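You operate a simulated robot arm through the tools that you are given. There is no shell and no other tool. Be economical: measure what you need, move in short steps, check, and stop when the job is done.

The job below is to be done with a simulated robot arm. You get a single attempt, and the scene is never put back.

JOB
Push the orange plug home into the tall card ring with the plug setter.
Fine: swing the arm back aside; the ring and the other plug stay.

It is judged by the outcome, as a careful person would: the job done as asked, and still so three seconds after it is handed in. It fails if anything else is knocked over, pushed out of place, dropped, spilled or broken.

ROBOT AND FRAMES
A 6-joint arm with a two-finger parallel gripper, fixed in place. Base frame: the origin is at the foot of the arm, x ahead of it, y to its left, z up; the work surface is at about z = 800. Readings come in mm, degrees, newtons and seconds.
With the tool pointing down near the work surface it reaches from about 260 to 680 mm from the base axis. Its first joint turns from -66.0 to 66.0 degrees. Payload 2.9 kg.
The TCP is the grasp point between the finger pads, 30 mm short of the fingertips. In the tool frame z runs along the fingers and y along their closing line. The gripper opens to 110 mm. The fingers are 20 mm wide and 10 mm thick; the gripper's body (48 by 112 mm) begins 55 mm behind the TCP.
Orientation is that of the tool frame in the base frame, as a unit quaternion [w, x, y, z]. With the fingers straight down and closing along the base's y, the tool's x points along the base's -x, its y along +y and its z along -z.

CONTROLS
- The arm moves only by the tool send_rows. Its argument "motion" is a list of rows, each an object of numbers (a shift or turn left out is 0, a gripper value left out holds the last): "x", "y", "z": the shift along the tool's x, y, z in units of 50 mm (1.0 is 50 mm); "rx", "ry", "rz": the turn, a rotation vector about the tool's x, y, z in units of 4 degrees (1.0 is 4 degrees); "grip": the finger opening in mm, from 0 to 110. In form: [{"x": .., "y": .., "z": .., "rx": .., "ry": .., "rz": .., "grip": ..}, ...]. A call has 1 to 8 rows; each row shifts and turns the commanded pose from where the row before left it, along the tool's axes as they then stand. A call with a number of a shift or a turn outside -1 to 1 is refused whole. A row lasts 0.2 s, in which the tool goes at most 50 mm and 8.6 degrees; a call with a longer step from one row to the next is refused whole, and so is a gripper value outside its range. Where a pose cannot be reached the arm comes as near as it can. A force on the tool above 40 N (or 10 N above the force at the start of the call, whichever is more), or a blocked arm, ends the call early, and 0.2 s more pass. The fingers move at their own pace (about 108 mm/s each) and stop on an object; they squeeze with about 22 N. The grip force told is the motor's: it shows also when the fingers shut on nothing. Time passes only in rows, and 0.2 s behind the last, so rows that do not move let the fingers close. The reply holds the time, the measured pose of the TCP, the force on the tool along the base axes, the opening and the grip force, in the units named above and with some noise, with the torque about the TCP (base axes, N m) and any sound that the robot's microphone picked up.
- Cameras (640 x 400 px; columns grow to the right, rows downward): "scene" is fixed at [80.4, 431.7, 1406.8]; the picture's right is [-0.76, -0.65, 0.00], its down [-0.24, 0.28, -0.93] and it looks along [0.60, -0.71, -0.37] (base axes); focal length 323 px, centre (320, 200). "wrist" rides on the gripper at [72, 17, -103] in the tool frame; the picture's right is [-0.23, 0.97, 0.00], its down [-0.76, -0.18, -0.62] and it looks along [-0.61, -0.14, 0.78] (tool axes); focal length 222 px, centre (320, 200). There is no depth. A picture from a camera that has moved, and an enlarged one, comes with that camera's place and axes in the base frame and with its lens.
- grab_frame(camera): a new picture of that camera. No time passes.
- zoom(camera, box): a new picture of the part [left, top, right, bottom] of that camera's present view, enlarged. No time passes.
- hand_in(): hands the job in; it is judged then, once.

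Work in short steps. Places have to be worked out from the pictures, the camera data and where the tool is seen: move nearer, look again, correct. Check each grasp and each placing, and mend what went wrong. You have 120 turns and 76 pictures in all, those below and enlarged ones among them. Open the gripper and draw the arm clear of the work before you hand the job in, unless the task says otherwise; then end with one line.

The tools are called as a command line: name --argument value ..., lists and objects as JSON in quotes. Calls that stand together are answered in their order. send_rows: Moves the arm, as the interface text tells. Its arguments: {"type":"object","properties":{"motion":{"type":"array"}},"required":["motion"]} The other tools are called the same way: grab_frame (camera) takes a picture; zoom (camera, box) takes an enlarged picture of a part of a camera's view; hand_in () hands the job in.

At the start:

```text
t: 0.0
tool_pos: [417.2, -193.5, 1223.0]
ee_rot: [0.0, 0.0, 1.0, 0.0]
ft_force: [-0.8, 0.0, -0.9]
ft_torque: [0.0, 0.0, -0.03]
grip_width: 109.6
gripper_force: 0.0
```

scene: 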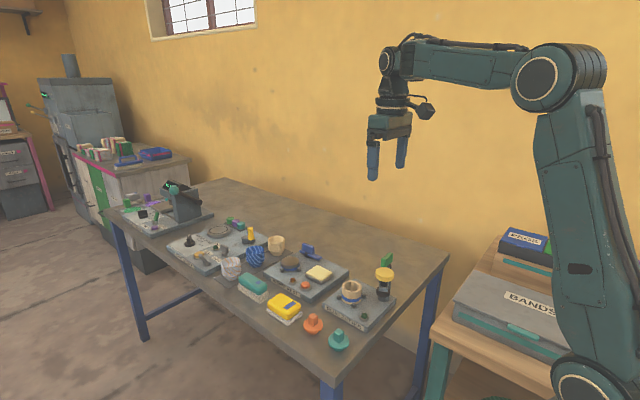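
wrist: 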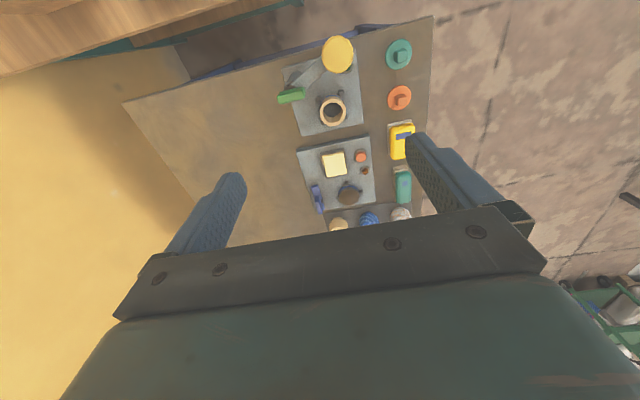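

The scene shows a station with a ring, a yellow-topped setter and the orange and teal plugs in front. I'll zoom in on them from both cameras.

zoom --camera "scene" --box '[260, 230, 420, 360]'

zoom --camera "wrist" --box '[260, 10, 440, 140]'

zoom --camera "scene" --box '[100, 170, 300, 300]'

```text
3.08 times, centred on (340, 295) of scene
camera zoom: at [80.4, 431.7, 1406.8], right [-0.76, -0.65, 0.0], down [-0.24, 0.28, -0.93], along [0.6, -0.71, -0.37], focal length 993 px, centre (258, -92)
```

zoom: 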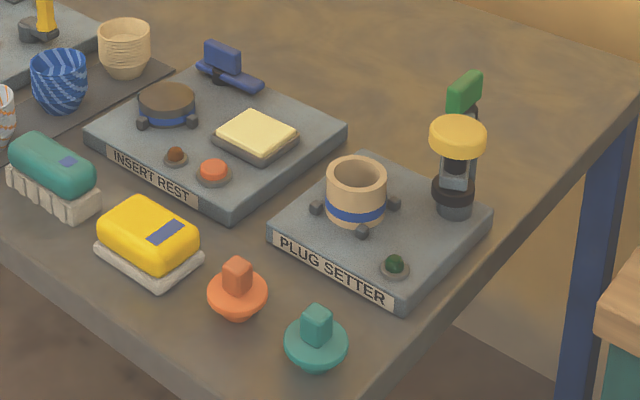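

```text
3.08 times, centred on (350, 75) of wrist
camera zoom: at [343.8, -177.6, 1327.3], right [0.23, 0.97, 0.0], down [0.76, -0.18, 0.62], along [0.61, -0.14, -0.78], focal length 684 px, centre (228, 585)
```

zoom: 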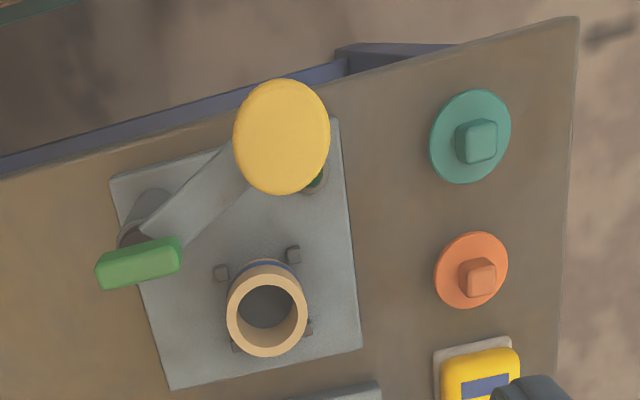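

```text
3.08 times, centred on (200, 235) of scene
camera zoom: at [80.4, 431.7, 1406.8], right [-0.76, -0.65, 0.0], down [-0.24, 0.28, -0.93], along [0.6, -0.71, -0.37], focal length 993 px, centre (689, 92)
```

zoom: 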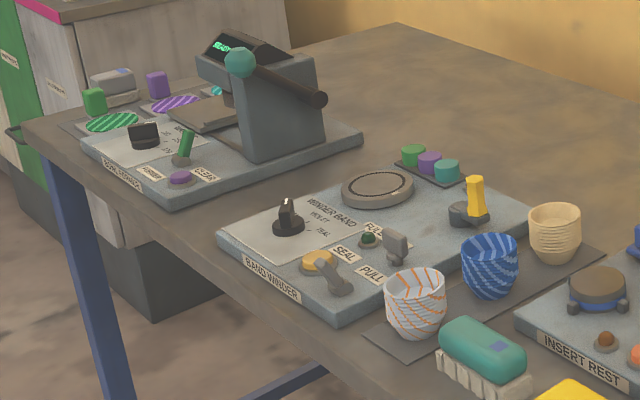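

I judge the orange plug at about (505,-42), the ring top at about (486,-183,862), the yellow cap at about (383,-165,955) and the post at about (416,-244). I'll move above the orange plug and look closer.

send_rows --motion '[{"x": -0.293, "y": 0.505, "z": 0.743, "grip": 60}, {"x": -0.293, "y": 0.505, "z": 0.743}, {"x": -0.293, "y": 0.505, "z": 0.743}, {"x": -0.293, "y": 0.505, "z": 0.743}, {"x": -0.293, "y": 0.505, "z": 0.743}, {"x": -0.293, "y": 0.505, "z": 0.743}, {}]'

grab_frame --camera "wrist"

zoom --camera "scene" --box '[320, 235, 420, 335]'

```text
t: 1.6
tool_pos: [503.8, -41.7, 1000.4]
ee_rot: [0.0, 0.001, 1.0, 0.0]
ft_force: [-0.5, 0.7, 0.0]
ft_torque: [-0.03, -0.03, -0.01]
grip_width: 59.9
gripper_force: 0.1
```

```text
70 pictures are left
camera wrist: at [430.6, -25.6, 1103.4], right [0.23, 0.97, 0.0], down [0.76, -0.18, 0.62], along [0.61, -0.14, -0.78], focal length 222 px, centre (320, 200)
```

wrist: 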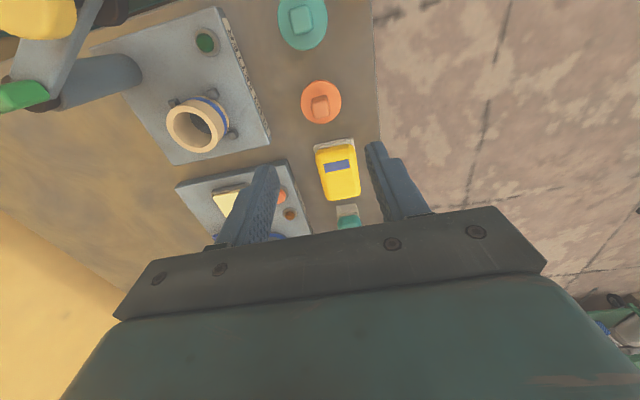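

```text
4.00 times, centred on (370, 285) of scene
camera zoom: at [80.4, 431.8, 1406.8], right [-0.76, -0.65, 0.0], down [-0.24, 0.28, -0.93], along [0.6, -0.71, -0.37], focal length 1292 px, centre (120, -140)
```

zoom: 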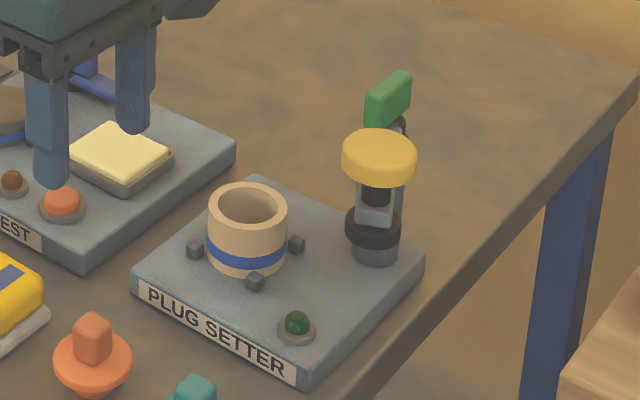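

The tool is above the plug. I'll zoom on the plug and on the setter arm for detail.

zoom --camera "wrist" --box '[270, 60, 370, 130]'

zoom --camera "wrist" --box '[0, 0, 260, 170]'

```text
5.71 times, centred on (320, 95) of wrist
camera zoom: at [430.6, -25.6, 1103.4], right [0.23, 0.97, 0.0], down [0.76, -0.18, 0.62], along [0.61, -0.14, -0.78], focal length 1269 px, centre (320, 800)
```

zoom: 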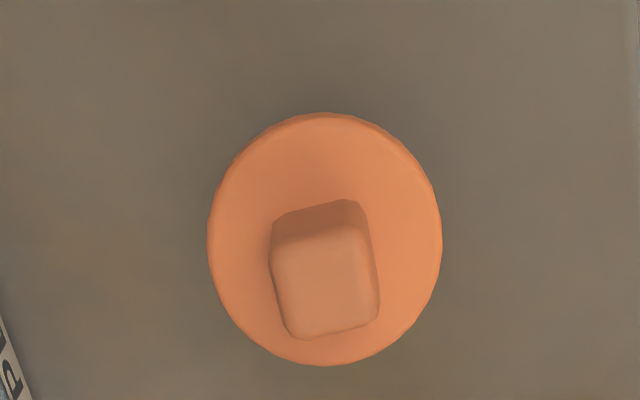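

```text
2.35 times, centred on (130, 85) of wrist
camera zoom: at [430.6, -25.6, 1103.4], right [0.23, 0.97, 0.0], down [0.76, -0.18, 0.62], along [0.61, -0.14, -0.78], focal length 523 px, centre (767, 471)
```

zoom: 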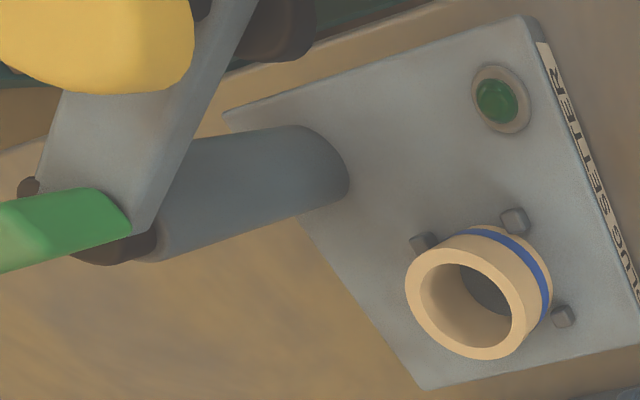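

The plug disc is centred at about (505,-41), 49 mm across, with an 18 mm square knob whose faces line up with the base axes. I'll descend with the fingers astride the knob, tips at about z 832, and look.

send_rows --motion '[{"x": -0.024, "y": 0.01, "z": 0.9, "grip": 50}, {"z": 0.9}, {"z": 0.96}, {}]'

grab_frame --camera "wrist"

zoom --camera "scene" --box '[270, 270, 370, 350]'

```text
t: 2.6
tool_pos: [505.5, -43.6, 864.4]
ee_rot: [-0.001, 0.0, 1.0, 0.0]
ft_force: [0.7, 0.0, 0.8]
ft_torque: [-0.03, 0.03, 0.01]
grip_width: 50.0
gripper_force: 0.0
```

```text
66 pictures are left
camera wrist: at [432.3, -26.8, 967.6], right [0.23, 0.97, 0.0], down [0.76, -0.18, 0.62], along [0.61, -0.14, -0.78], focal length 222 px, centre (320, 200)
```

wrist: 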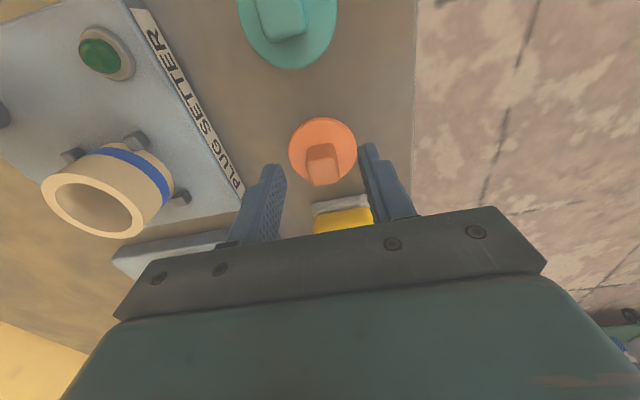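

```text
5.00 times, centred on (320, 310) of scene
camera zoom: at [80.4, 431.7, 1406.8], right [-0.76, -0.65, 0.0], down [-0.24, 0.28, -0.93], along [0.6, -0.71, -0.37], focal length 1614 px, centre (320, -350)
```

zoom: 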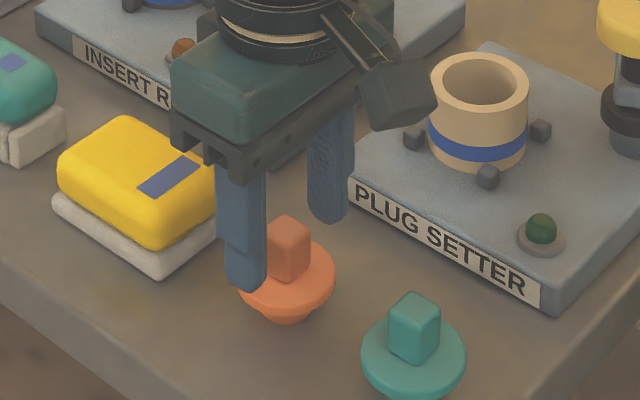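

The knob is centred between the fingers and spans about z 821 to 852. I'll lower 7 mm and close.

send_rows --motion '[{"y": 0.02, "z": 0.14}, {"grip": 10}, {}, {}]'

grab_frame --camera "wrist"

```text
t: 3.6
tool_pos: [504.7, -41.8, 857.7]
ee_rot: [0.0, -0.001, 1.0, 0.0]
ft_force: [0.8, 0.0, 1.6]
ft_torque: [0.0, -0.02, 0.02]
grip_width: 19.2
gripper_force: 22.3
```

```text
64 pictures are left
camera wrist: at [432.4, -25.1, 960.8], right [0.23, 0.97, 0.0], down [0.76, -0.18, 0.62], along [0.61, -0.14, -0.78], focal length 222 px, centre (320, 200)
```

wrist: 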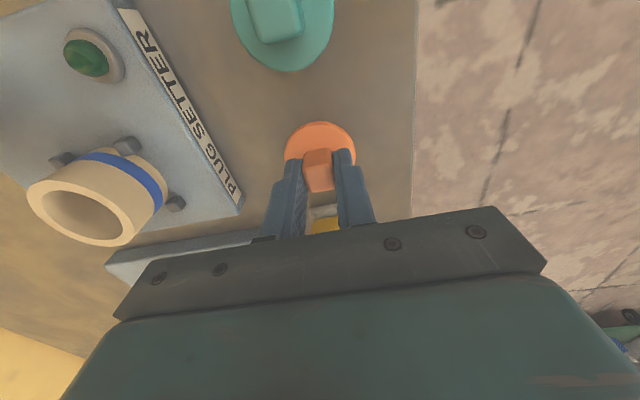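

The plug is gripped at 19.2 mm. I'll lift it and begin turning the tool 90°, so that the camera rides clear of the setter's arm.

send_rows --motion '[{"z": -0.4}, {"z": -0.8}, {"z": -0.8}, {"rz": 1}, {"rz": 1}, {"rz": 1}, {"rz": 1}, {"rz": 1}]'

send_rows --motion '[{"rz": 1}, {"rz": 1}, {"rz": 1}, {"rz": 1}, {"rz": 1}, {"rz": 1}, {"rz": 1}, {"rz": 1}]'

send_rows --motion '[{"rz": 1}, {"rz": 1}, {"rz": 1}, {"rz": 1}, {"rz": 1}, {"rz": 1}, {"rz": 1}, {"rz": 1}]'

send_rows --motion '[{"rz": 0.9}, {"rz": 0.6}, {}]'

grab_frame --camera "wrist"

zoom --camera "scene" --box '[260, 210, 420, 330]'

```text
t: 5.4
tool_pos: [504.6, -42.4, 956.1]
ee_rot: [0.0, 0.174, 0.985, 0.0]
ft_force: [-0.2, 0.2, 0.1]
ft_torque: [-0.02, -0.01, 0.0]
grip_width: 19.3
gripper_force: 21.7
```

```text
t: 7.2
tool_pos: [505.9, -42.3, 956.4]
ee_rot: [0.0, 0.438, 0.899, -0.001]
ft_force: [0.0, 0.1, -1.1]
ft_torque: [-0.01, 0.0, -0.02]
grip_width: 19.1
gripper_force: 22.2
```

```text
t: 9.0
tool_pos: [505.1, -42.4, 954.9]
ee_rot: [-0.001, 0.67, 0.743, -0.001]
ft_force: [0.0, -0.1, -0.2]
ft_torque: [-0.01, 0.01, 0.01]
grip_width: 19.1
gripper_force: 22.3
```

```text
t: 9.8
tool_pos: [504.4, -41.8, 955.2]
ee_rot: [0.0, 0.707, 0.707, 0.0]
ft_force: [-0.3, 0.3, 0.1]
ft_torque: [-0.01, 0.02, 0.01]
grip_width: 18.9
gripper_force: 21.2
```

```text
63 pictures are left
camera wrist: at [521.4, 30.6, 1059.4], right [0.97, -0.23, 0.0], down [-0.18, -0.76, 0.62], along [-0.14, -0.61, -0.78], focal length 222 px, centre (320, 200)
```

wrist: 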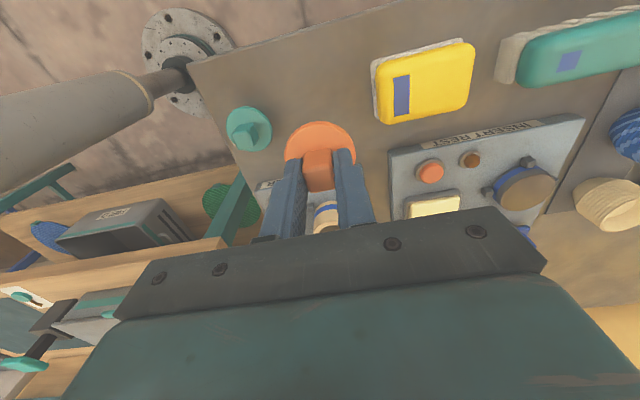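

```text
3.33 times, centred on (340, 270) of scene
camera zoom: at [80.4, 431.7, 1406.8], right [-0.76, -0.65, 0.0], down [-0.24, 0.28, -0.93], along [0.6, -0.71, -0.37], focal length 1076 px, centre (253, -33)
```

zoom: 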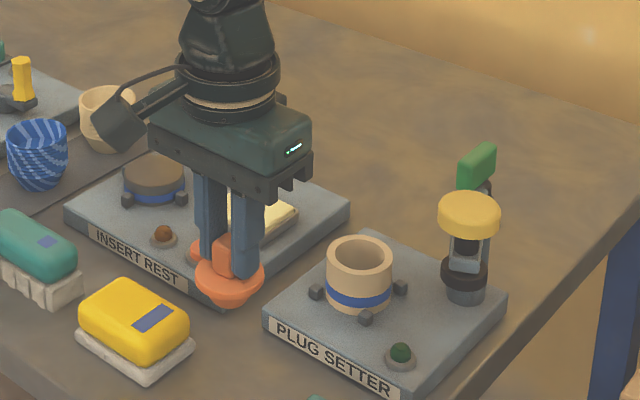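

The plug is held with its flange level. I refined the ring to (488,-184) with its rim at z of about 864, and I'll move over it at the present height.

send_rows --motion '[{"x": -0.7, "y": -0.08}, {"x": -0.7, "y": -0.08}, {"x": -0.7, "y": -0.08}, {"x": -0.74, "y": -0.09}, {}]'

grab_frame --camera "wrist"

zoom --camera "scene" --box '[300, 210, 420, 330]'

```text
t: 11.0
tool_pos: [487.0, -183.4, 954.5]
ee_rot: [0.0, 0.707, 0.707, 0.0]
ft_force: [0.4, -0.5, -0.1]
ft_torque: [-0.05, -0.03, -0.02]
grip_width: 19.0
gripper_force: 21.8
```

```text
61 pictures are left
camera wrist: at [504.1, -111.3, 1058.7], right [0.97, -0.23, 0.0], down [-0.18, -0.76, 0.62], along [-0.14, -0.61, -0.78], focal length 222 px, centre (320, 200)
```

wrist: 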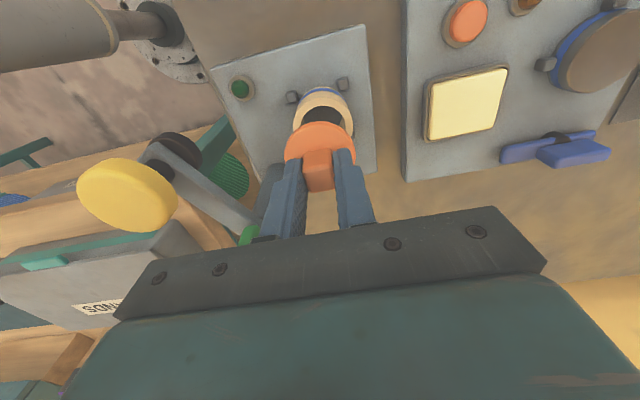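

```text
3.33 times, centred on (360, 270) of scene
camera zoom: at [80.4, 431.7, 1406.8], right [-0.76, -0.65, 0.0], down [-0.24, 0.28, -0.93], along [0.6, -0.71, -0.37], focal length 1076 px, centre (187, -33)
```

zoom: 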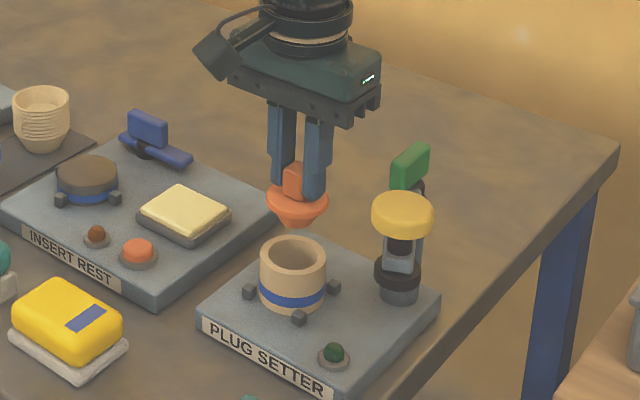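

The plug hangs just above the ring, within 1–2 mm of it. I'll zoom in to measure before lowering.

zoom --camera "wrist" --box '[260, 70, 380, 200]'

zoom --camera "scene" --box '[330, 250, 390, 310]'

zoom --camera "wrist" --box '[70, 110, 270, 250]'

```text
3.08 times, centred on (320, 135) of wrist
camera zoom: at [504.1, -111.3, 1058.7], right [0.97, -0.23, 0.0], down [-0.18, -0.76, 0.62], along [-0.14, -0.61, -0.78], focal length 684 px, centre (320, 400)
```

zoom: 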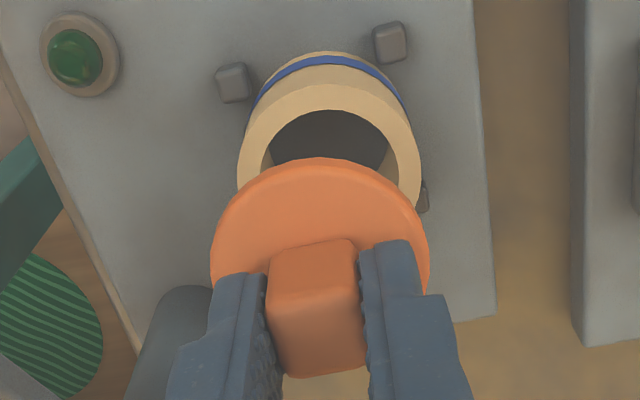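

```text
6.67 times, centred on (360, 280) of scene
camera zoom: at [80.4, 431.7, 1406.8], right [-0.76, -0.65, 0.0], down [-0.24, 0.28, -0.93], along [0.6, -0.71, -0.37], focal length 2152 px, centre (53, -333)
```

zoom: 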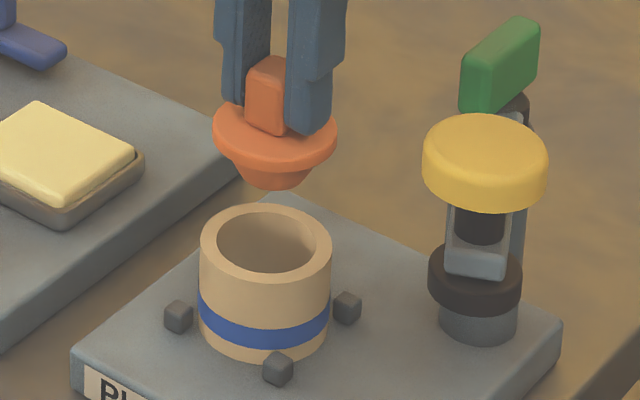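

```text
2.86 times, centred on (170, 180) of wrist
camera zoom: at [504.1, -111.3, 1058.7], right [0.97, -0.23, 0.0], down [-0.18, -0.76, 0.62], along [-0.14, -0.61, -0.78], focal length 635 px, centre (749, 257)
```

zoom: 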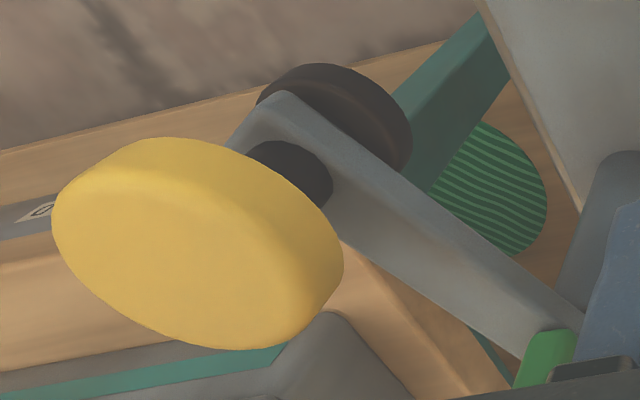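

The ring appears about 2.6 mm further in +x than the plug. I'll correct that and lower until the stub is just above the rim (the plug's bottom is about 58 mm below the TCP).

send_rows --motion '[{"y": 0.052, "x": 0.006}, {"z": 0.5}, {}]'

zoom --camera "wrist" --box '[260, 70, 380, 200]'

zoom --camera "scene" --box '[330, 250, 390, 310]'

```text
t: 11.8
tool_pos: [491.8, -184.4, 930.1]
ee_rot: [0.0, 0.708, 0.707, 0.001]
ft_force: [-0.2, -0.7, -0.5]
ft_torque: [-0.04, 0.02, 0.04]
grip_width: 19.2
gripper_force: 22.2
```

```text
3.08 times, centred on (320, 135) of wrist
camera zoom: at [507.9, -112.1, 1033.5], right [0.97, -0.23, 0.0], down [-0.18, -0.76, 0.62], along [-0.14, -0.61, -0.78], focal length 684 px, centre (320, 400)
```

zoom: 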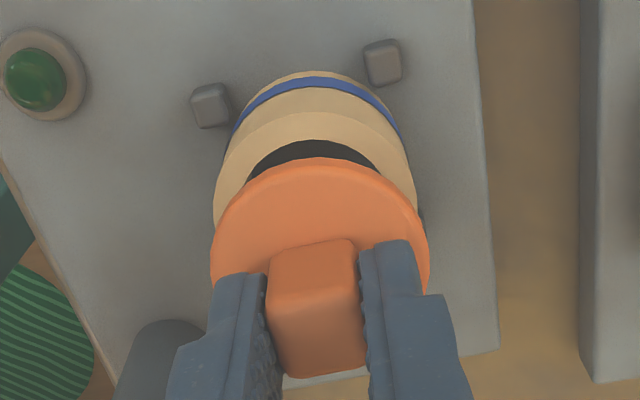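

```text
6.67 times, centred on (360, 280) of scene
camera zoom: at [80.4, 431.7, 1406.8], right [-0.76, -0.65, 0.0], down [-0.24, 0.28, -0.93], along [0.6, -0.71, -0.37], focal length 2152 px, centre (53, -333)
```

zoom: 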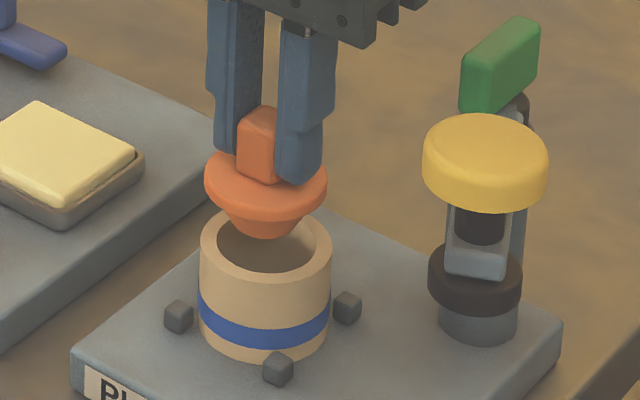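

Now the ring reads about 1.4 mm back in -x. I'll nudge by that and lower 15 mm, which should put the stub into the bore.

send_rows --motion '[{"y": -0.028}, {"z": 0.15}, {"z": 0.1}, {"z": 0.05}, {}]'

zoom --camera "wrist" --box '[260, 70, 380, 200]'

zoom --camera "scene" --box '[330, 250, 390, 310]'

```text
t: 13.0
tool_pos: [489.6, -182.5, 915.2]
ee_rot: [0.0, 0.707, 0.707, 0.0]
ft_force: [0.0, 0.1, 0.3]
ft_torque: [-0.01, -0.02, -0.01]
grip_width: 18.9
gripper_force: 22.0
```

```text
3.08 times, centred on (320, 135) of wrist
camera zoom: at [506.5, -110.7, 1019.1], right [0.97, -0.23, 0.0], down [-0.18, -0.76, 0.62], along [-0.14, -0.61, -0.78], focal length 684 px, centre (320, 400)
```

zoom: 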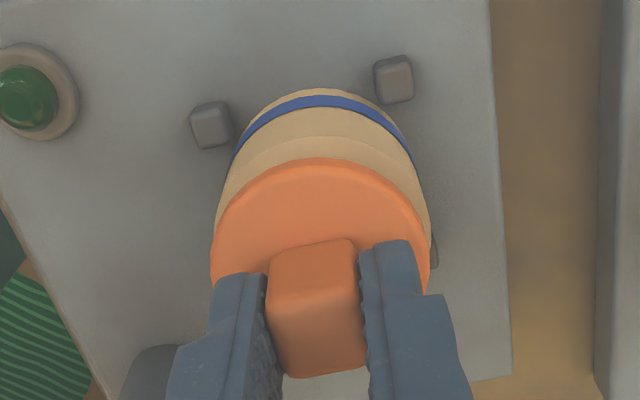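

```text
6.67 times, centred on (360, 280) of scene
camera zoom: at [80.4, 431.7, 1406.8], right [-0.76, -0.65, 0.0], down [-0.24, 0.28, -0.93], along [0.6, -0.71, -0.37], focal length 2152 px, centre (53, -333)
```

zoom: 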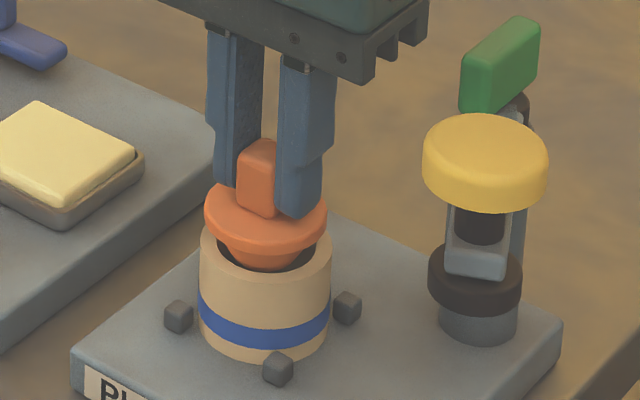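

The stub is entering the bore, well centred. I'll lower in small steps and watch the force.

send_rows --motion '[{"z": 0.06}, {"z": 0.06}, {}]'

```text
t: 13.8
tool_pos: [491.0, -182.9, 910.3]
ee_rot: [0.001, 0.708, 0.706, 0.0]
ft_force: [-0.6, 1.2, 6.2]
ft_torque: [0.07, 0.07, 0.0]
grip_width: 19.3
gripper_force: 21.8
```

There is light contact (6 N) at z 910. I'll check how it sits before releasing.

zoom --camera "wrist" --box '[260, 70, 380, 200]'

zoom --camera "scene" --box '[330, 250, 390, 310]'

```text
3.08 times, centred on (320, 135) of wrist
camera zoom: at [506.3, -110.5, 1013.8], right [0.97, -0.23, 0.0], down [-0.18, -0.76, 0.62], along [-0.14, -0.61, -0.78], focal length 684 px, centre (320, 400)
```

zoom: 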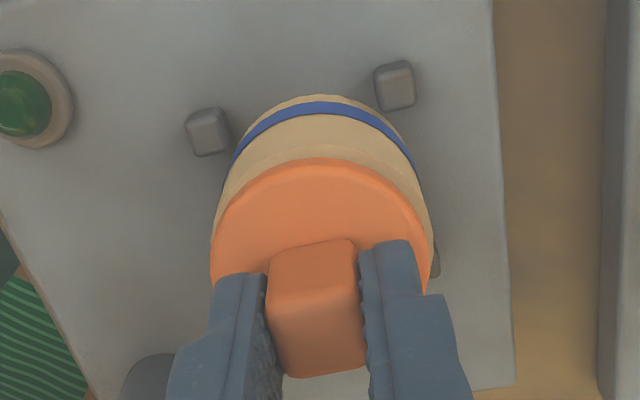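

```text
6.67 times, centred on (360, 280) of scene
camera zoom: at [80.3, 431.8, 1406.8], right [-0.76, -0.65, 0.0], down [-0.24, 0.28, -0.93], along [0.6, -0.71, -0.37], focal length 2152 px, centre (53, -333)
```

zoom: 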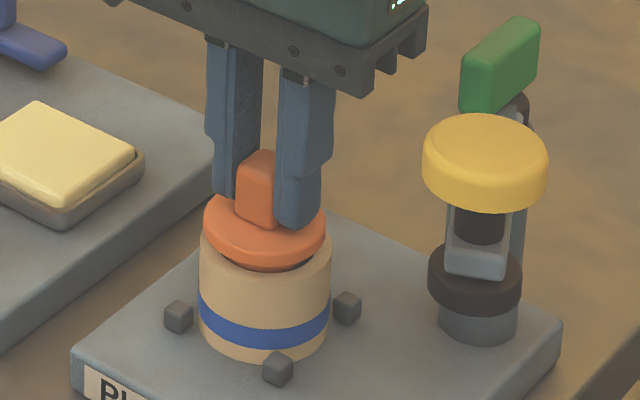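

It is centred with the stub seated in the mouth of the bore. I'll release and rise.

send_rows --motion '[{"grip": 45}, {}, {"z": -0.4}, {"z": -0.8}, {"z": -0.8}, {"z": -0.8}, {}]'

grab_frame --camera "wrist"

zoom --camera "scene" --box '[320, 230, 420, 310]'

```text
t: 15.4
tool_pos: [490.3, -185.8, 1050.9]
ee_rot: [0.0, 0.707, 0.707, -0.001]
ft_force: [0.1, -0.6, 0.6]
ft_torque: [-0.01, -0.02, 0.0]
grip_width: 45.2
gripper_force: 0.0
```

```text
50 pictures are left
camera wrist: at [507.5, -113.1, 1154.5], right [0.97, -0.23, 0.0], down [-0.18, -0.76, 0.62], along [-0.14, -0.61, -0.78], focal length 222 px, centre (320, 200)
```

wrist: 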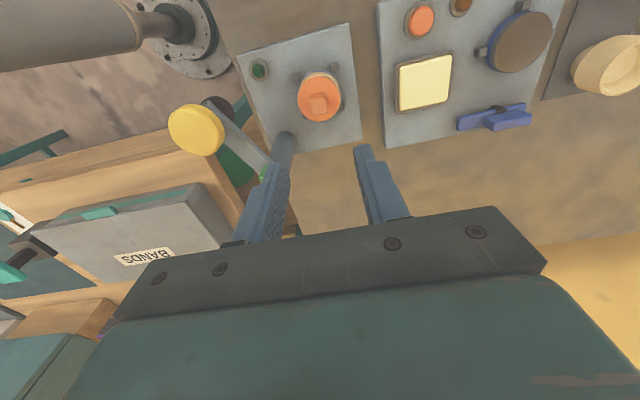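

```text
5.00 times, centred on (370, 270) of scene
camera zoom: at [80.4, 431.7, 1406.8], right [-0.76, -0.65, 0.0], down [-0.24, 0.28, -0.93], along [0.6, -0.71, -0.37], focal length 1614 px, centre (70, -150)
```

zoom: 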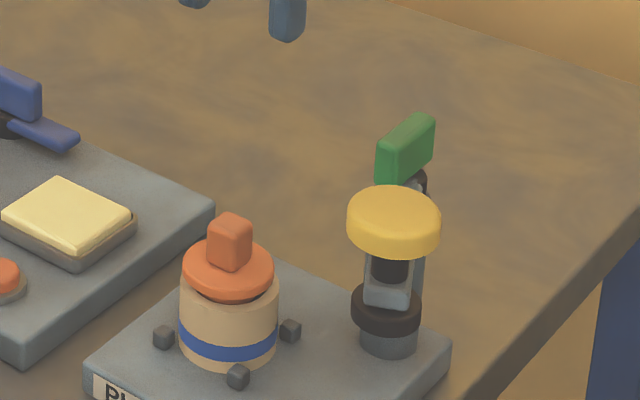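

The plug stands upright in the ring. Next is the swing arm, so I'll zoom on it from here to fix the post, bar, handle and cap.

zoom --camera "wrist" --box '[150, 40, 370, 200]'

zoom --camera "scene" --box '[375, 245, 425, 305]'

```text
2.50 times, centred on (260, 120) of wrist
camera zoom: at [507.5, -113.1, 1154.5], right [0.97, -0.23, 0.0], down [-0.18, -0.76, 0.62], along [-0.14, -0.61, -0.78], focal length 555 px, centre (470, 400)
```

zoom: 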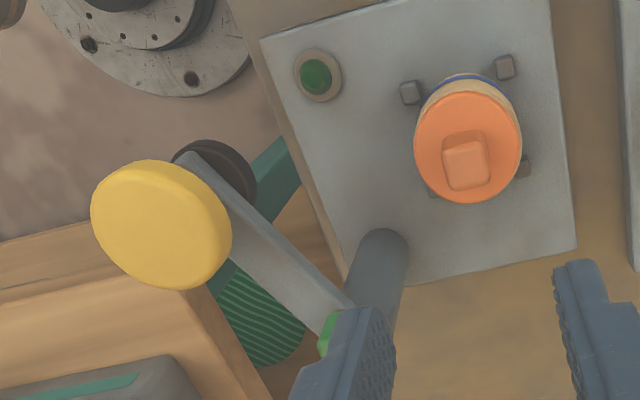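

```text
6.67 times, centred on (400, 275) of scene
camera zoom: at [80.4, 431.7, 1406.8], right [-0.76, -0.65, 0.0], down [-0.24, 0.28, -0.93], along [0.6, -0.71, -0.37], focal length 2152 px, centre (-213, -300)
```

zoom: 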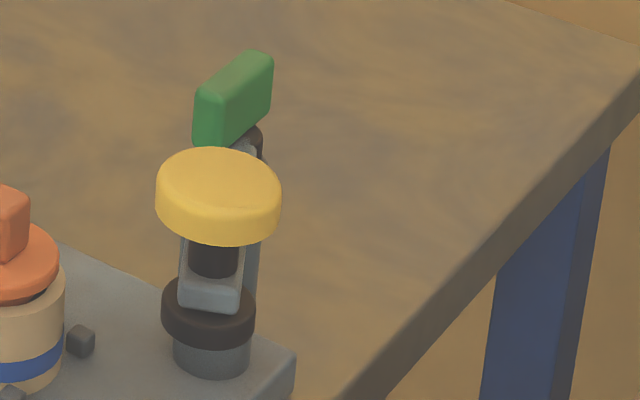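

The post is at about (419,-246), and the arm bar now points at 114° (the ring lies at about 42°). The bar is at z of about 919–928, the cap top about 965, the press foot bottom about 908 and the knob top about 900. I'll go above the mid-bar at a safe height, turn the tool to line up with the bar, and look before straddling it.

send_rows --motion '[{"y": -0.91, "x": -0.17, "grip": 42}, {"y": -0.91, "x": -0.17}, {"rz": -1}, {"rz": -1}, {"rz": -1}, {"rz": -1}, {"rz": -1}, {"rz": -1}]'

grab_frame --camera "wrist"

zoom --camera "scene" --box '[340, 190, 440, 310]'

```text
t: 17.2
tool_pos: [399.7, -200.3, 1050.5]
ee_rot: [0.0, 0.544, 0.839, 0.0]
ft_force: [0.4, 1.2, 0.4]
ft_torque: [-0.02, 0.02, -0.02]
grip_width: 42.0
gripper_force: 0.0
```

```text
46 pictures are left
camera wrist: at [384.8, -127.5, 1154.1], right [0.98, 0.19, 0.0], down [0.15, -0.77, 0.62], along [0.12, -0.61, -0.78], focal length 222 px, centre (320, 200)
```

wrist: 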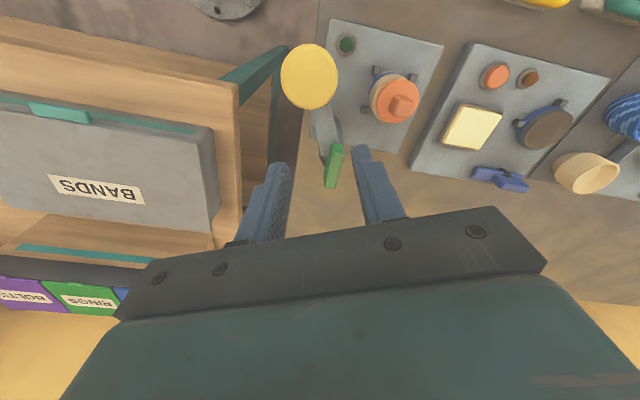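

```text
3.33 times, centred on (390, 250) of scene
camera zoom: at [80.4, 431.7, 1406.8], right [-0.76, -0.65, 0.0], down [-0.24, 0.28, -0.93], along [0.6, -0.71, -0.37], focal length 1076 px, centre (87, 33)
```

zoom: 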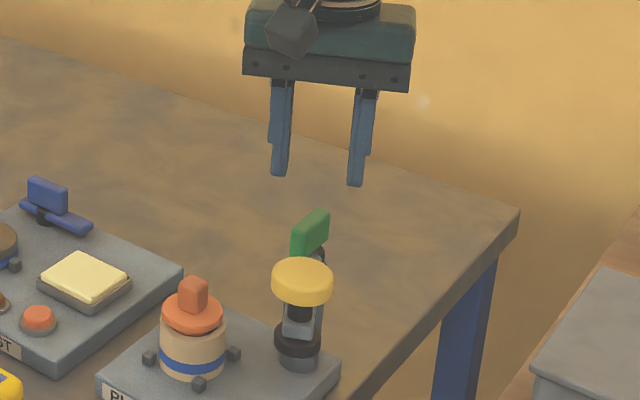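

zoom --camera "wrist" --box '[260, 20, 420, 200]'

```text
2.22 times, centred on (340, 110) of wrist
camera zoom: at [384.8, -127.5, 1154.1], right [0.98, 0.19, 0.0], down [0.15, -0.77, 0.62], along [0.12, -0.61, -0.78], focal length 494 px, centre (276, 400)
```

zoom: 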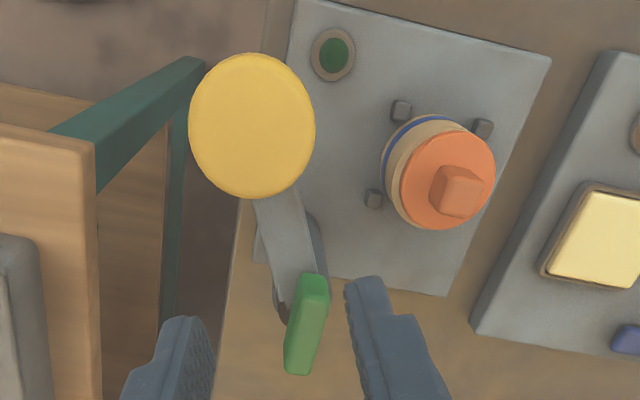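

The cap centre is at about (383,-160). Straddling the cap itself leaves the most clearance, so I'll move over it with the fingers open to 64 and drop to tips just above the cap top.

send_rows --motion '[{"x": 0.864, "y": 0.018, "grip": 66}, {"z": 0.8}, {"z": 0.1}, {}]'

grab_frame --camera "wrist"

zoom --camera "scene" --box '[340, 190, 440, 310]'

```text
t: 18.2
tool_pos: [380.7, -161.0, 1006.8]
ee_rot: [0.001, 0.545, 0.839, 0.001]
ft_force: [-0.3, 0.7, 0.7]
ft_torque: [-0.03, 0.01, 0.0]
grip_width: 66.2
gripper_force: 0.0
```

```text
43 pictures are left
camera wrist: at [367.5, -87.2, 1110.3], right [0.98, 0.19, 0.0], down [0.15, -0.77, 0.62], along [0.12, -0.61, -0.78], focal length 222 px, centre (320, 200)
```

wrist: 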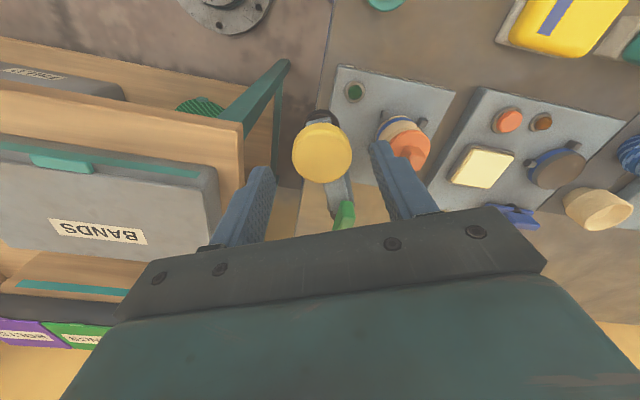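

```text
3.33 times, centred on (390, 250) of scene
camera zoom: at [80.4, 431.7, 1406.8], right [-0.76, -0.65, 0.0], down [-0.24, 0.28, -0.93], along [0.6, -0.71, -0.37], focal length 1076 px, centre (87, 33)
```

zoom: 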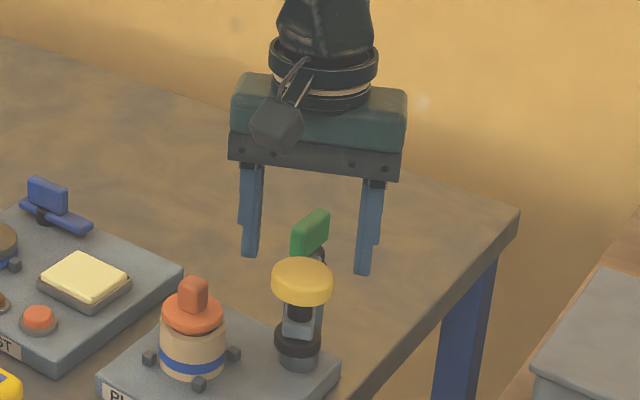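

The cap (about 42–45 mm wide) is centred between the fingertips. I'll lower to TCP z 970 so the fingers flank the cap, and narrow to 54.

send_rows --motion '[{"z": 0.4}, {"z": 0.33}, {"grip": 54}, {}]'

grab_frame --camera "wrist"

zoom --camera "scene" --box '[340, 210, 440, 310]'

```text
t: 19.2
tool_pos: [380.9, -159.6, 969.3]
ee_rot: [0.001, 0.545, 0.839, 0.0]
ft_force: [0.3, 0.0, 0.3]
ft_torque: [0.0, -0.02, 0.01]
grip_width: 54.1
gripper_force: 0.1
```

```text
41 pictures are left
camera wrist: at [366.9, -87.2, 1073.0], right [0.98, 0.19, 0.0], down [0.15, -0.77, 0.62], along [0.12, -0.61, -0.78], focal length 222 px, centre (320, 200)
```

wrist: 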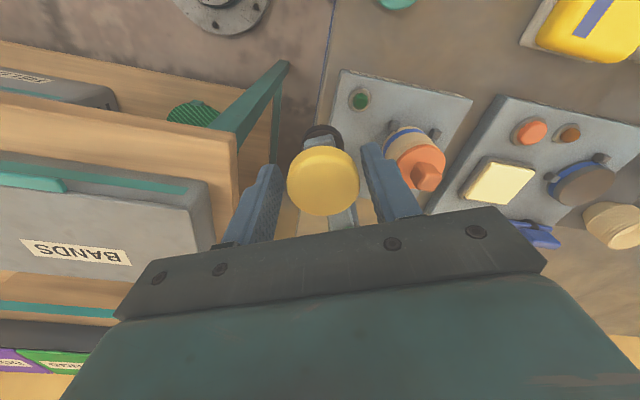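

```text
4.00 times, centred on (390, 260) of scene
camera zoom: at [80.4, 431.7, 1406.8], right [-0.76, -0.65, 0.0], down [-0.24, 0.28, -0.93], along [0.6, -0.71, -0.37], focal length 1292 px, centre (40, -40)
```

zoom: 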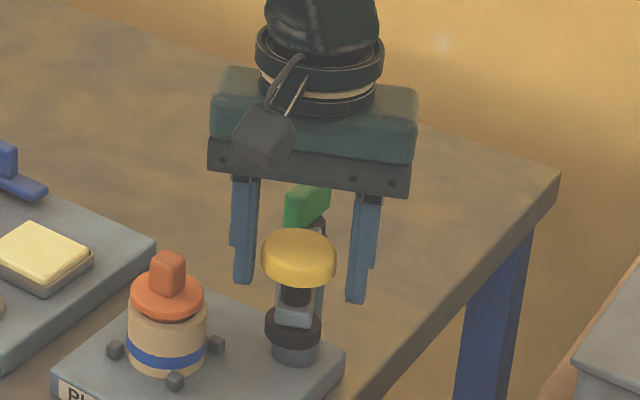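

The fingers flank the cap. I'll start swinging clockwise along the arc (R about 93), 4° per row, watching the force.

send_rows --motion '[{"x": -0.0045, "y": 0.13, "rz": 1}, {"x": -0.0045, "y": 0.13, "rz": 1}, {"x": -0.0045, "y": 0.13, "rz": 1}, {"x": -0.0045, "y": 0.13, "rz": 1}, {}]'

grab_frame --camera "wrist"

zoom --camera "scene" --box '[340, 210, 440, 310]'

```text
t: 20.4
tool_pos: [408.2, -153.2, 969.1]
ee_rot: [0.001, 0.657, 0.754, 0.001]
ft_force: [-0.8, -0.3, 0.6]
ft_torque: [0.0, 0.0, 0.0]
grip_width: 53.6
gripper_force: 0.6
```

```text
39 pictures are left
camera wrist: at [414.1, -79.0, 1073.2], right [1.0, -0.09, 0.0], down [-0.07, -0.78, 0.62], along [-0.06, -0.62, -0.78], focal length 222 px, centre (320, 200)
```

wrist: 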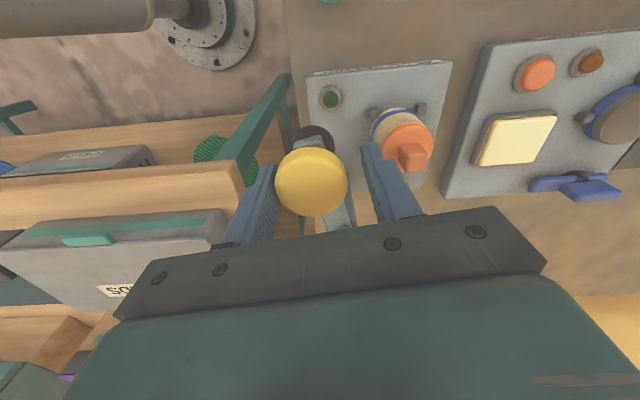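

```text
4.00 times, centred on (390, 260) of scene
camera zoom: at [80.4, 431.7, 1406.8], right [-0.76, -0.65, 0.0], down [-0.24, 0.28, -0.93], along [0.6, -0.71, -0.37], focal length 1292 px, centre (40, -40)
```

zoom: 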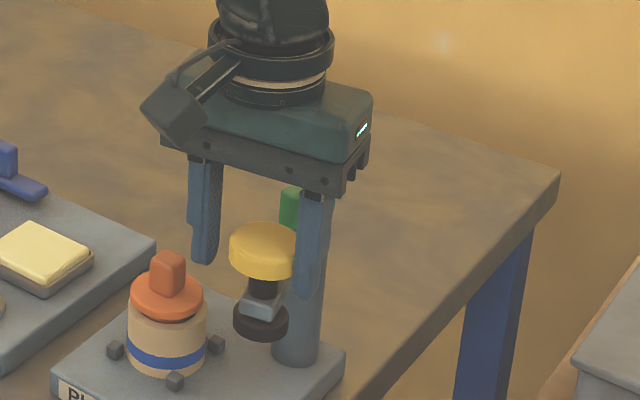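

The arm swings freely with the cap. I'll continue about 28° and then check the foot's clearance over the knob.

send_rows --motion '[{"x": -0.0045, "y": 0.13, "rz": 1}, {"x": -0.0045, "y": 0.13, "rz": 1}, {"x": -0.0045, "y": 0.13, "rz": 1}, {"x": -0.0045, "y": 0.13, "rz": 1}, {"x": -0.0045, "y": 0.13, "rz": 1}, {"x": -0.0045, "y": 0.13, "rz": 1}, {}]'

grab_frame --camera "wrist"

zoom --camera "scene" --box '[330, 230, 410, 310]'

```text
t: 22.0
tool_pos: [445.7, -157.3, 968.9]
ee_rot: [0.0, 0.799, 0.601, 0.0]
ft_force: [-0.2, 0.2, 0.6]
ft_torque: [0.0, -0.02, 0.01]
grip_width: 54.1
gripper_force: 0.4
```

```text
37 pictures are left
camera wrist: at [481.4, -90.9, 1072.7], right [0.87, -0.49, 0.0], down [-0.38, -0.68, 0.62], along [-0.3, -0.54, -0.78], focal length 222 px, centre (320, 200)
```

wrist: 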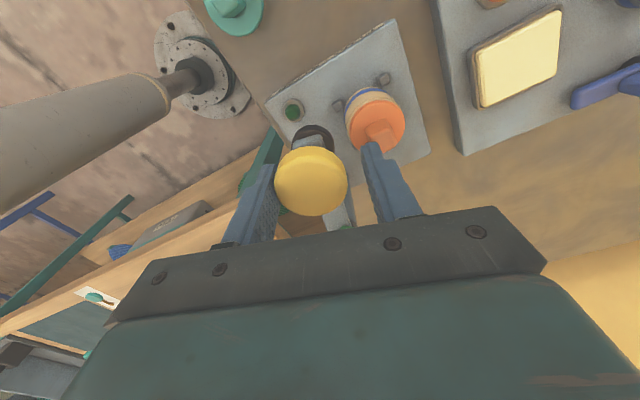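

```text
5.00 times, centred on (370, 270) of scene
camera zoom: at [80.4, 431.7, 1406.8], right [-0.76, -0.65, 0.0], down [-0.24, 0.28, -0.93], along [0.6, -0.71, -0.37], focal length 1614 px, centre (70, -150)
```

zoom: 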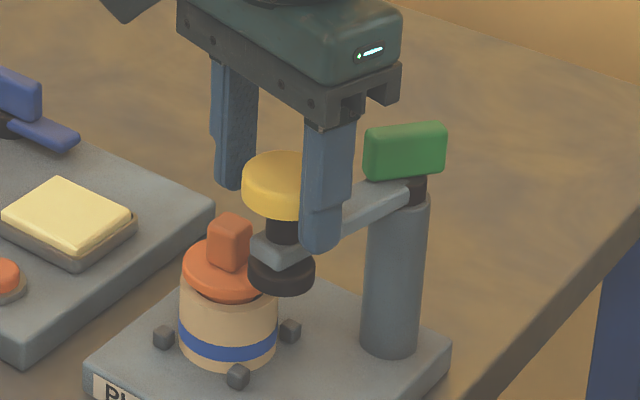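

The foot's underside is at about z 905 and the knob top about 900, so they should clear narrowly. I'll go on in small steps and check again before it reaches the knob.

send_rows --motion '[{"x": -0.0045, "y": 0.13, "rz": 1}, {"x": -0.0045, "y": 0.13, "rz": 1}, {"x": -0.0045, "y": 0.13, "rz": 1}, {"x": -0.0045, "y": 0.13, "rz": 1}, {}]'

zoom --camera "scene" --box '[340, 250, 390, 300]'

```text
t: 23.2
tool_pos: [469.9, -166.6, 968.1]
ee_rot: [0.001, 0.875, 0.484, 0.0]
ft_force: [0.9, -0.2, 0.0]
ft_torque: [-0.01, -0.01, -0.03]
grip_width: 54.0
gripper_force: 0.1
```

```text
8.00 times, centred on (365, 275) of scene
camera zoom: at [80.4, 431.7, 1406.8], right [-0.76, -0.65, 0.0], down [-0.24, 0.28, -0.93], along [0.6, -0.71, -0.37], focal length 2583 px, centre (-40, -400)
```

zoom: 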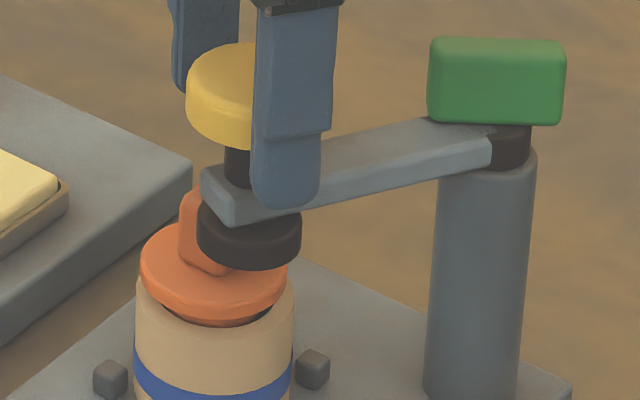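

The foot still looks slightly above the knob. I'll move on in smaller steps, checking the force.

send_rows --motion '[{"x": -0.001, "y": 0.065, "rz": 0.5}, {"x": -0.001, "y": 0.065, "rz": 0.5}, {}]'

zoom --camera "scene" --box '[340, 250, 390, 300]'

grab_frame --camera "wrist"

```text
t: 24.0
tool_pos: [476.7, -170.7, 969.1]
ee_rot: [0.001, 0.891, 0.453, 0.0]
ft_force: [0.5, -0.2, 0.4]
ft_torque: [-0.02, -0.03, 0.02]
grip_width: 53.9
gripper_force: 0.1
```

```text
8.00 times, centred on (365, 275) of scene
camera zoom: at [80.4, 431.7, 1406.8], right [-0.76, -0.65, 0.0], down [-0.24, 0.28, -0.93], along [0.6, -0.71, -0.37], focal length 2583 px, centre (-40, -400)
```

zoom: 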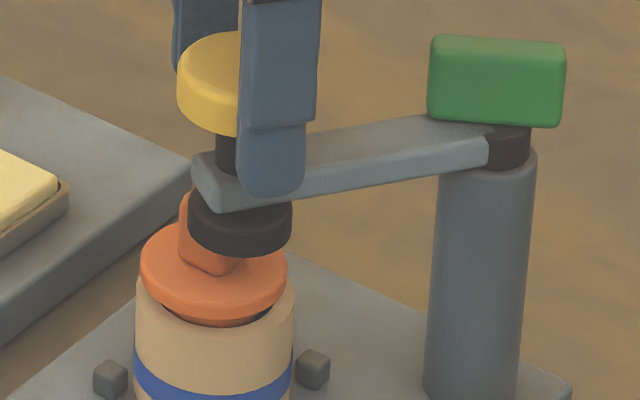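

```text
33 pictures are left
camera wrist: at [531.5, -121.8, 1071.6], right [0.65, -0.76, 0.0], down [-0.59, -0.51, 0.62], along [-0.47, -0.41, -0.78], focal length 222 px, centre (320, 200)
```

wrist: 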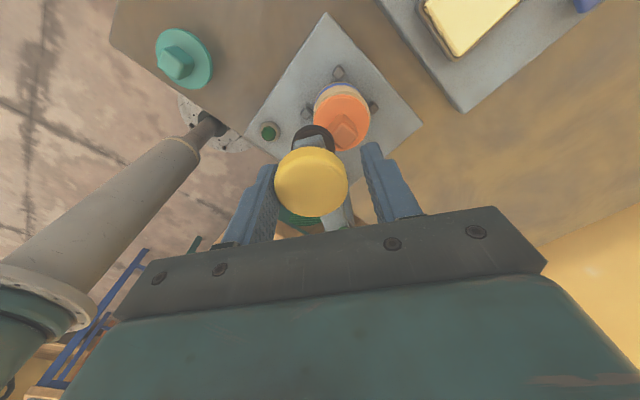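

There is no contact yet. I'll continue.

send_rows --motion '[{"x": -0.001, "y": 0.065, "rz": 0.5}, {"x": -0.001, "y": 0.065, "rz": 0.5}, {}]'

zoom --camera "scene" --box '[340, 250, 390, 300]'

```text
t: 24.8
tool_pos: [479.9, -176.3, 968.7]
ee_rot: [0.001, 0.907, 0.422, -0.001]
ft_force: [0.4, -0.6, 0.9]
ft_torque: [0.0, 0.02, 0.01]
grip_width: 54.1
gripper_force: 0.2
```

```text
8.00 times, centred on (365, 275) of scene
camera zoom: at [80.4, 431.7, 1406.8], right [-0.76, -0.65, 0.0], down [-0.24, 0.28, -0.93], along [0.6, -0.71, -0.37], focal length 2583 px, centre (-40, -400)
```

zoom: 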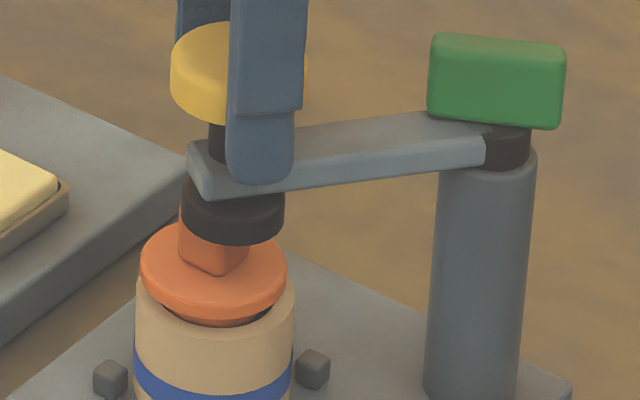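

The foot is passing over the knob without contact, so I'll carry on.

send_rows --motion '[{"x": -0.001, "y": 0.065, "rz": 0.5}, {"x": -0.001, "y": 0.065, "rz": 0.5}, {"x": -0.001, "y": 0.065, "rz": 0.5}, {"x": -0.001, "y": 0.065, "rz": 0.5}, {}]'

zoom --camera "scene" --box '[340, 250, 390, 300]'

grab_frame --camera "wrist"

```text
t: 26.0
tool_pos: [489.1, -183.8, 969.0]
ee_rot: [0.001, 0.934, 0.358, 0.0]
ft_force: [-0.2, 0.7, -1.0]
ft_torque: [0.01, -0.03, 0.02]
grip_width: 54.0
gripper_force: 0.1
```

```text
8.00 times, centred on (365, 275) of scene
camera zoom: at [80.4, 431.7, 1406.8], right [-0.76, -0.65, 0.0], down [-0.24, 0.28, -0.93], along [0.6, -0.71, -0.37], focal length 2583 px, centre (-40, -400)
```

zoom: 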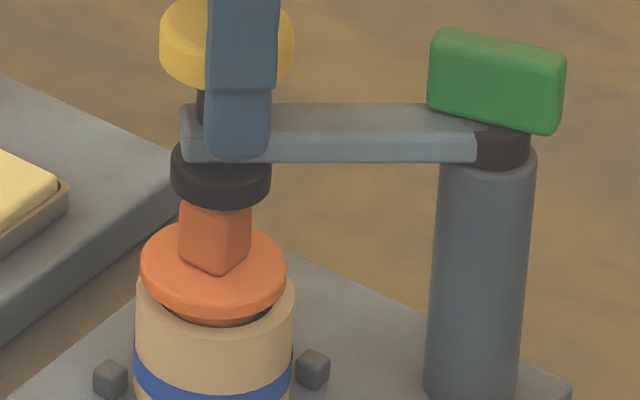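

```text
30 pictures are left
camera wrist: at [554.2, -147.7, 1072.9], right [0.48, -0.88, 0.0], down [-0.69, -0.38, 0.62], along [-0.55, -0.3, -0.78], focal length 222 px, centre (320, 200)
```

wrist: 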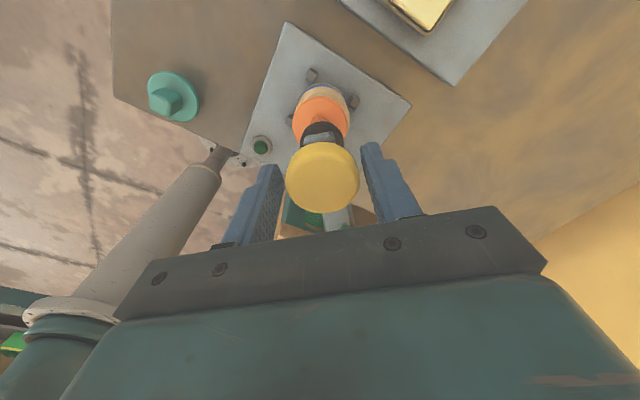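

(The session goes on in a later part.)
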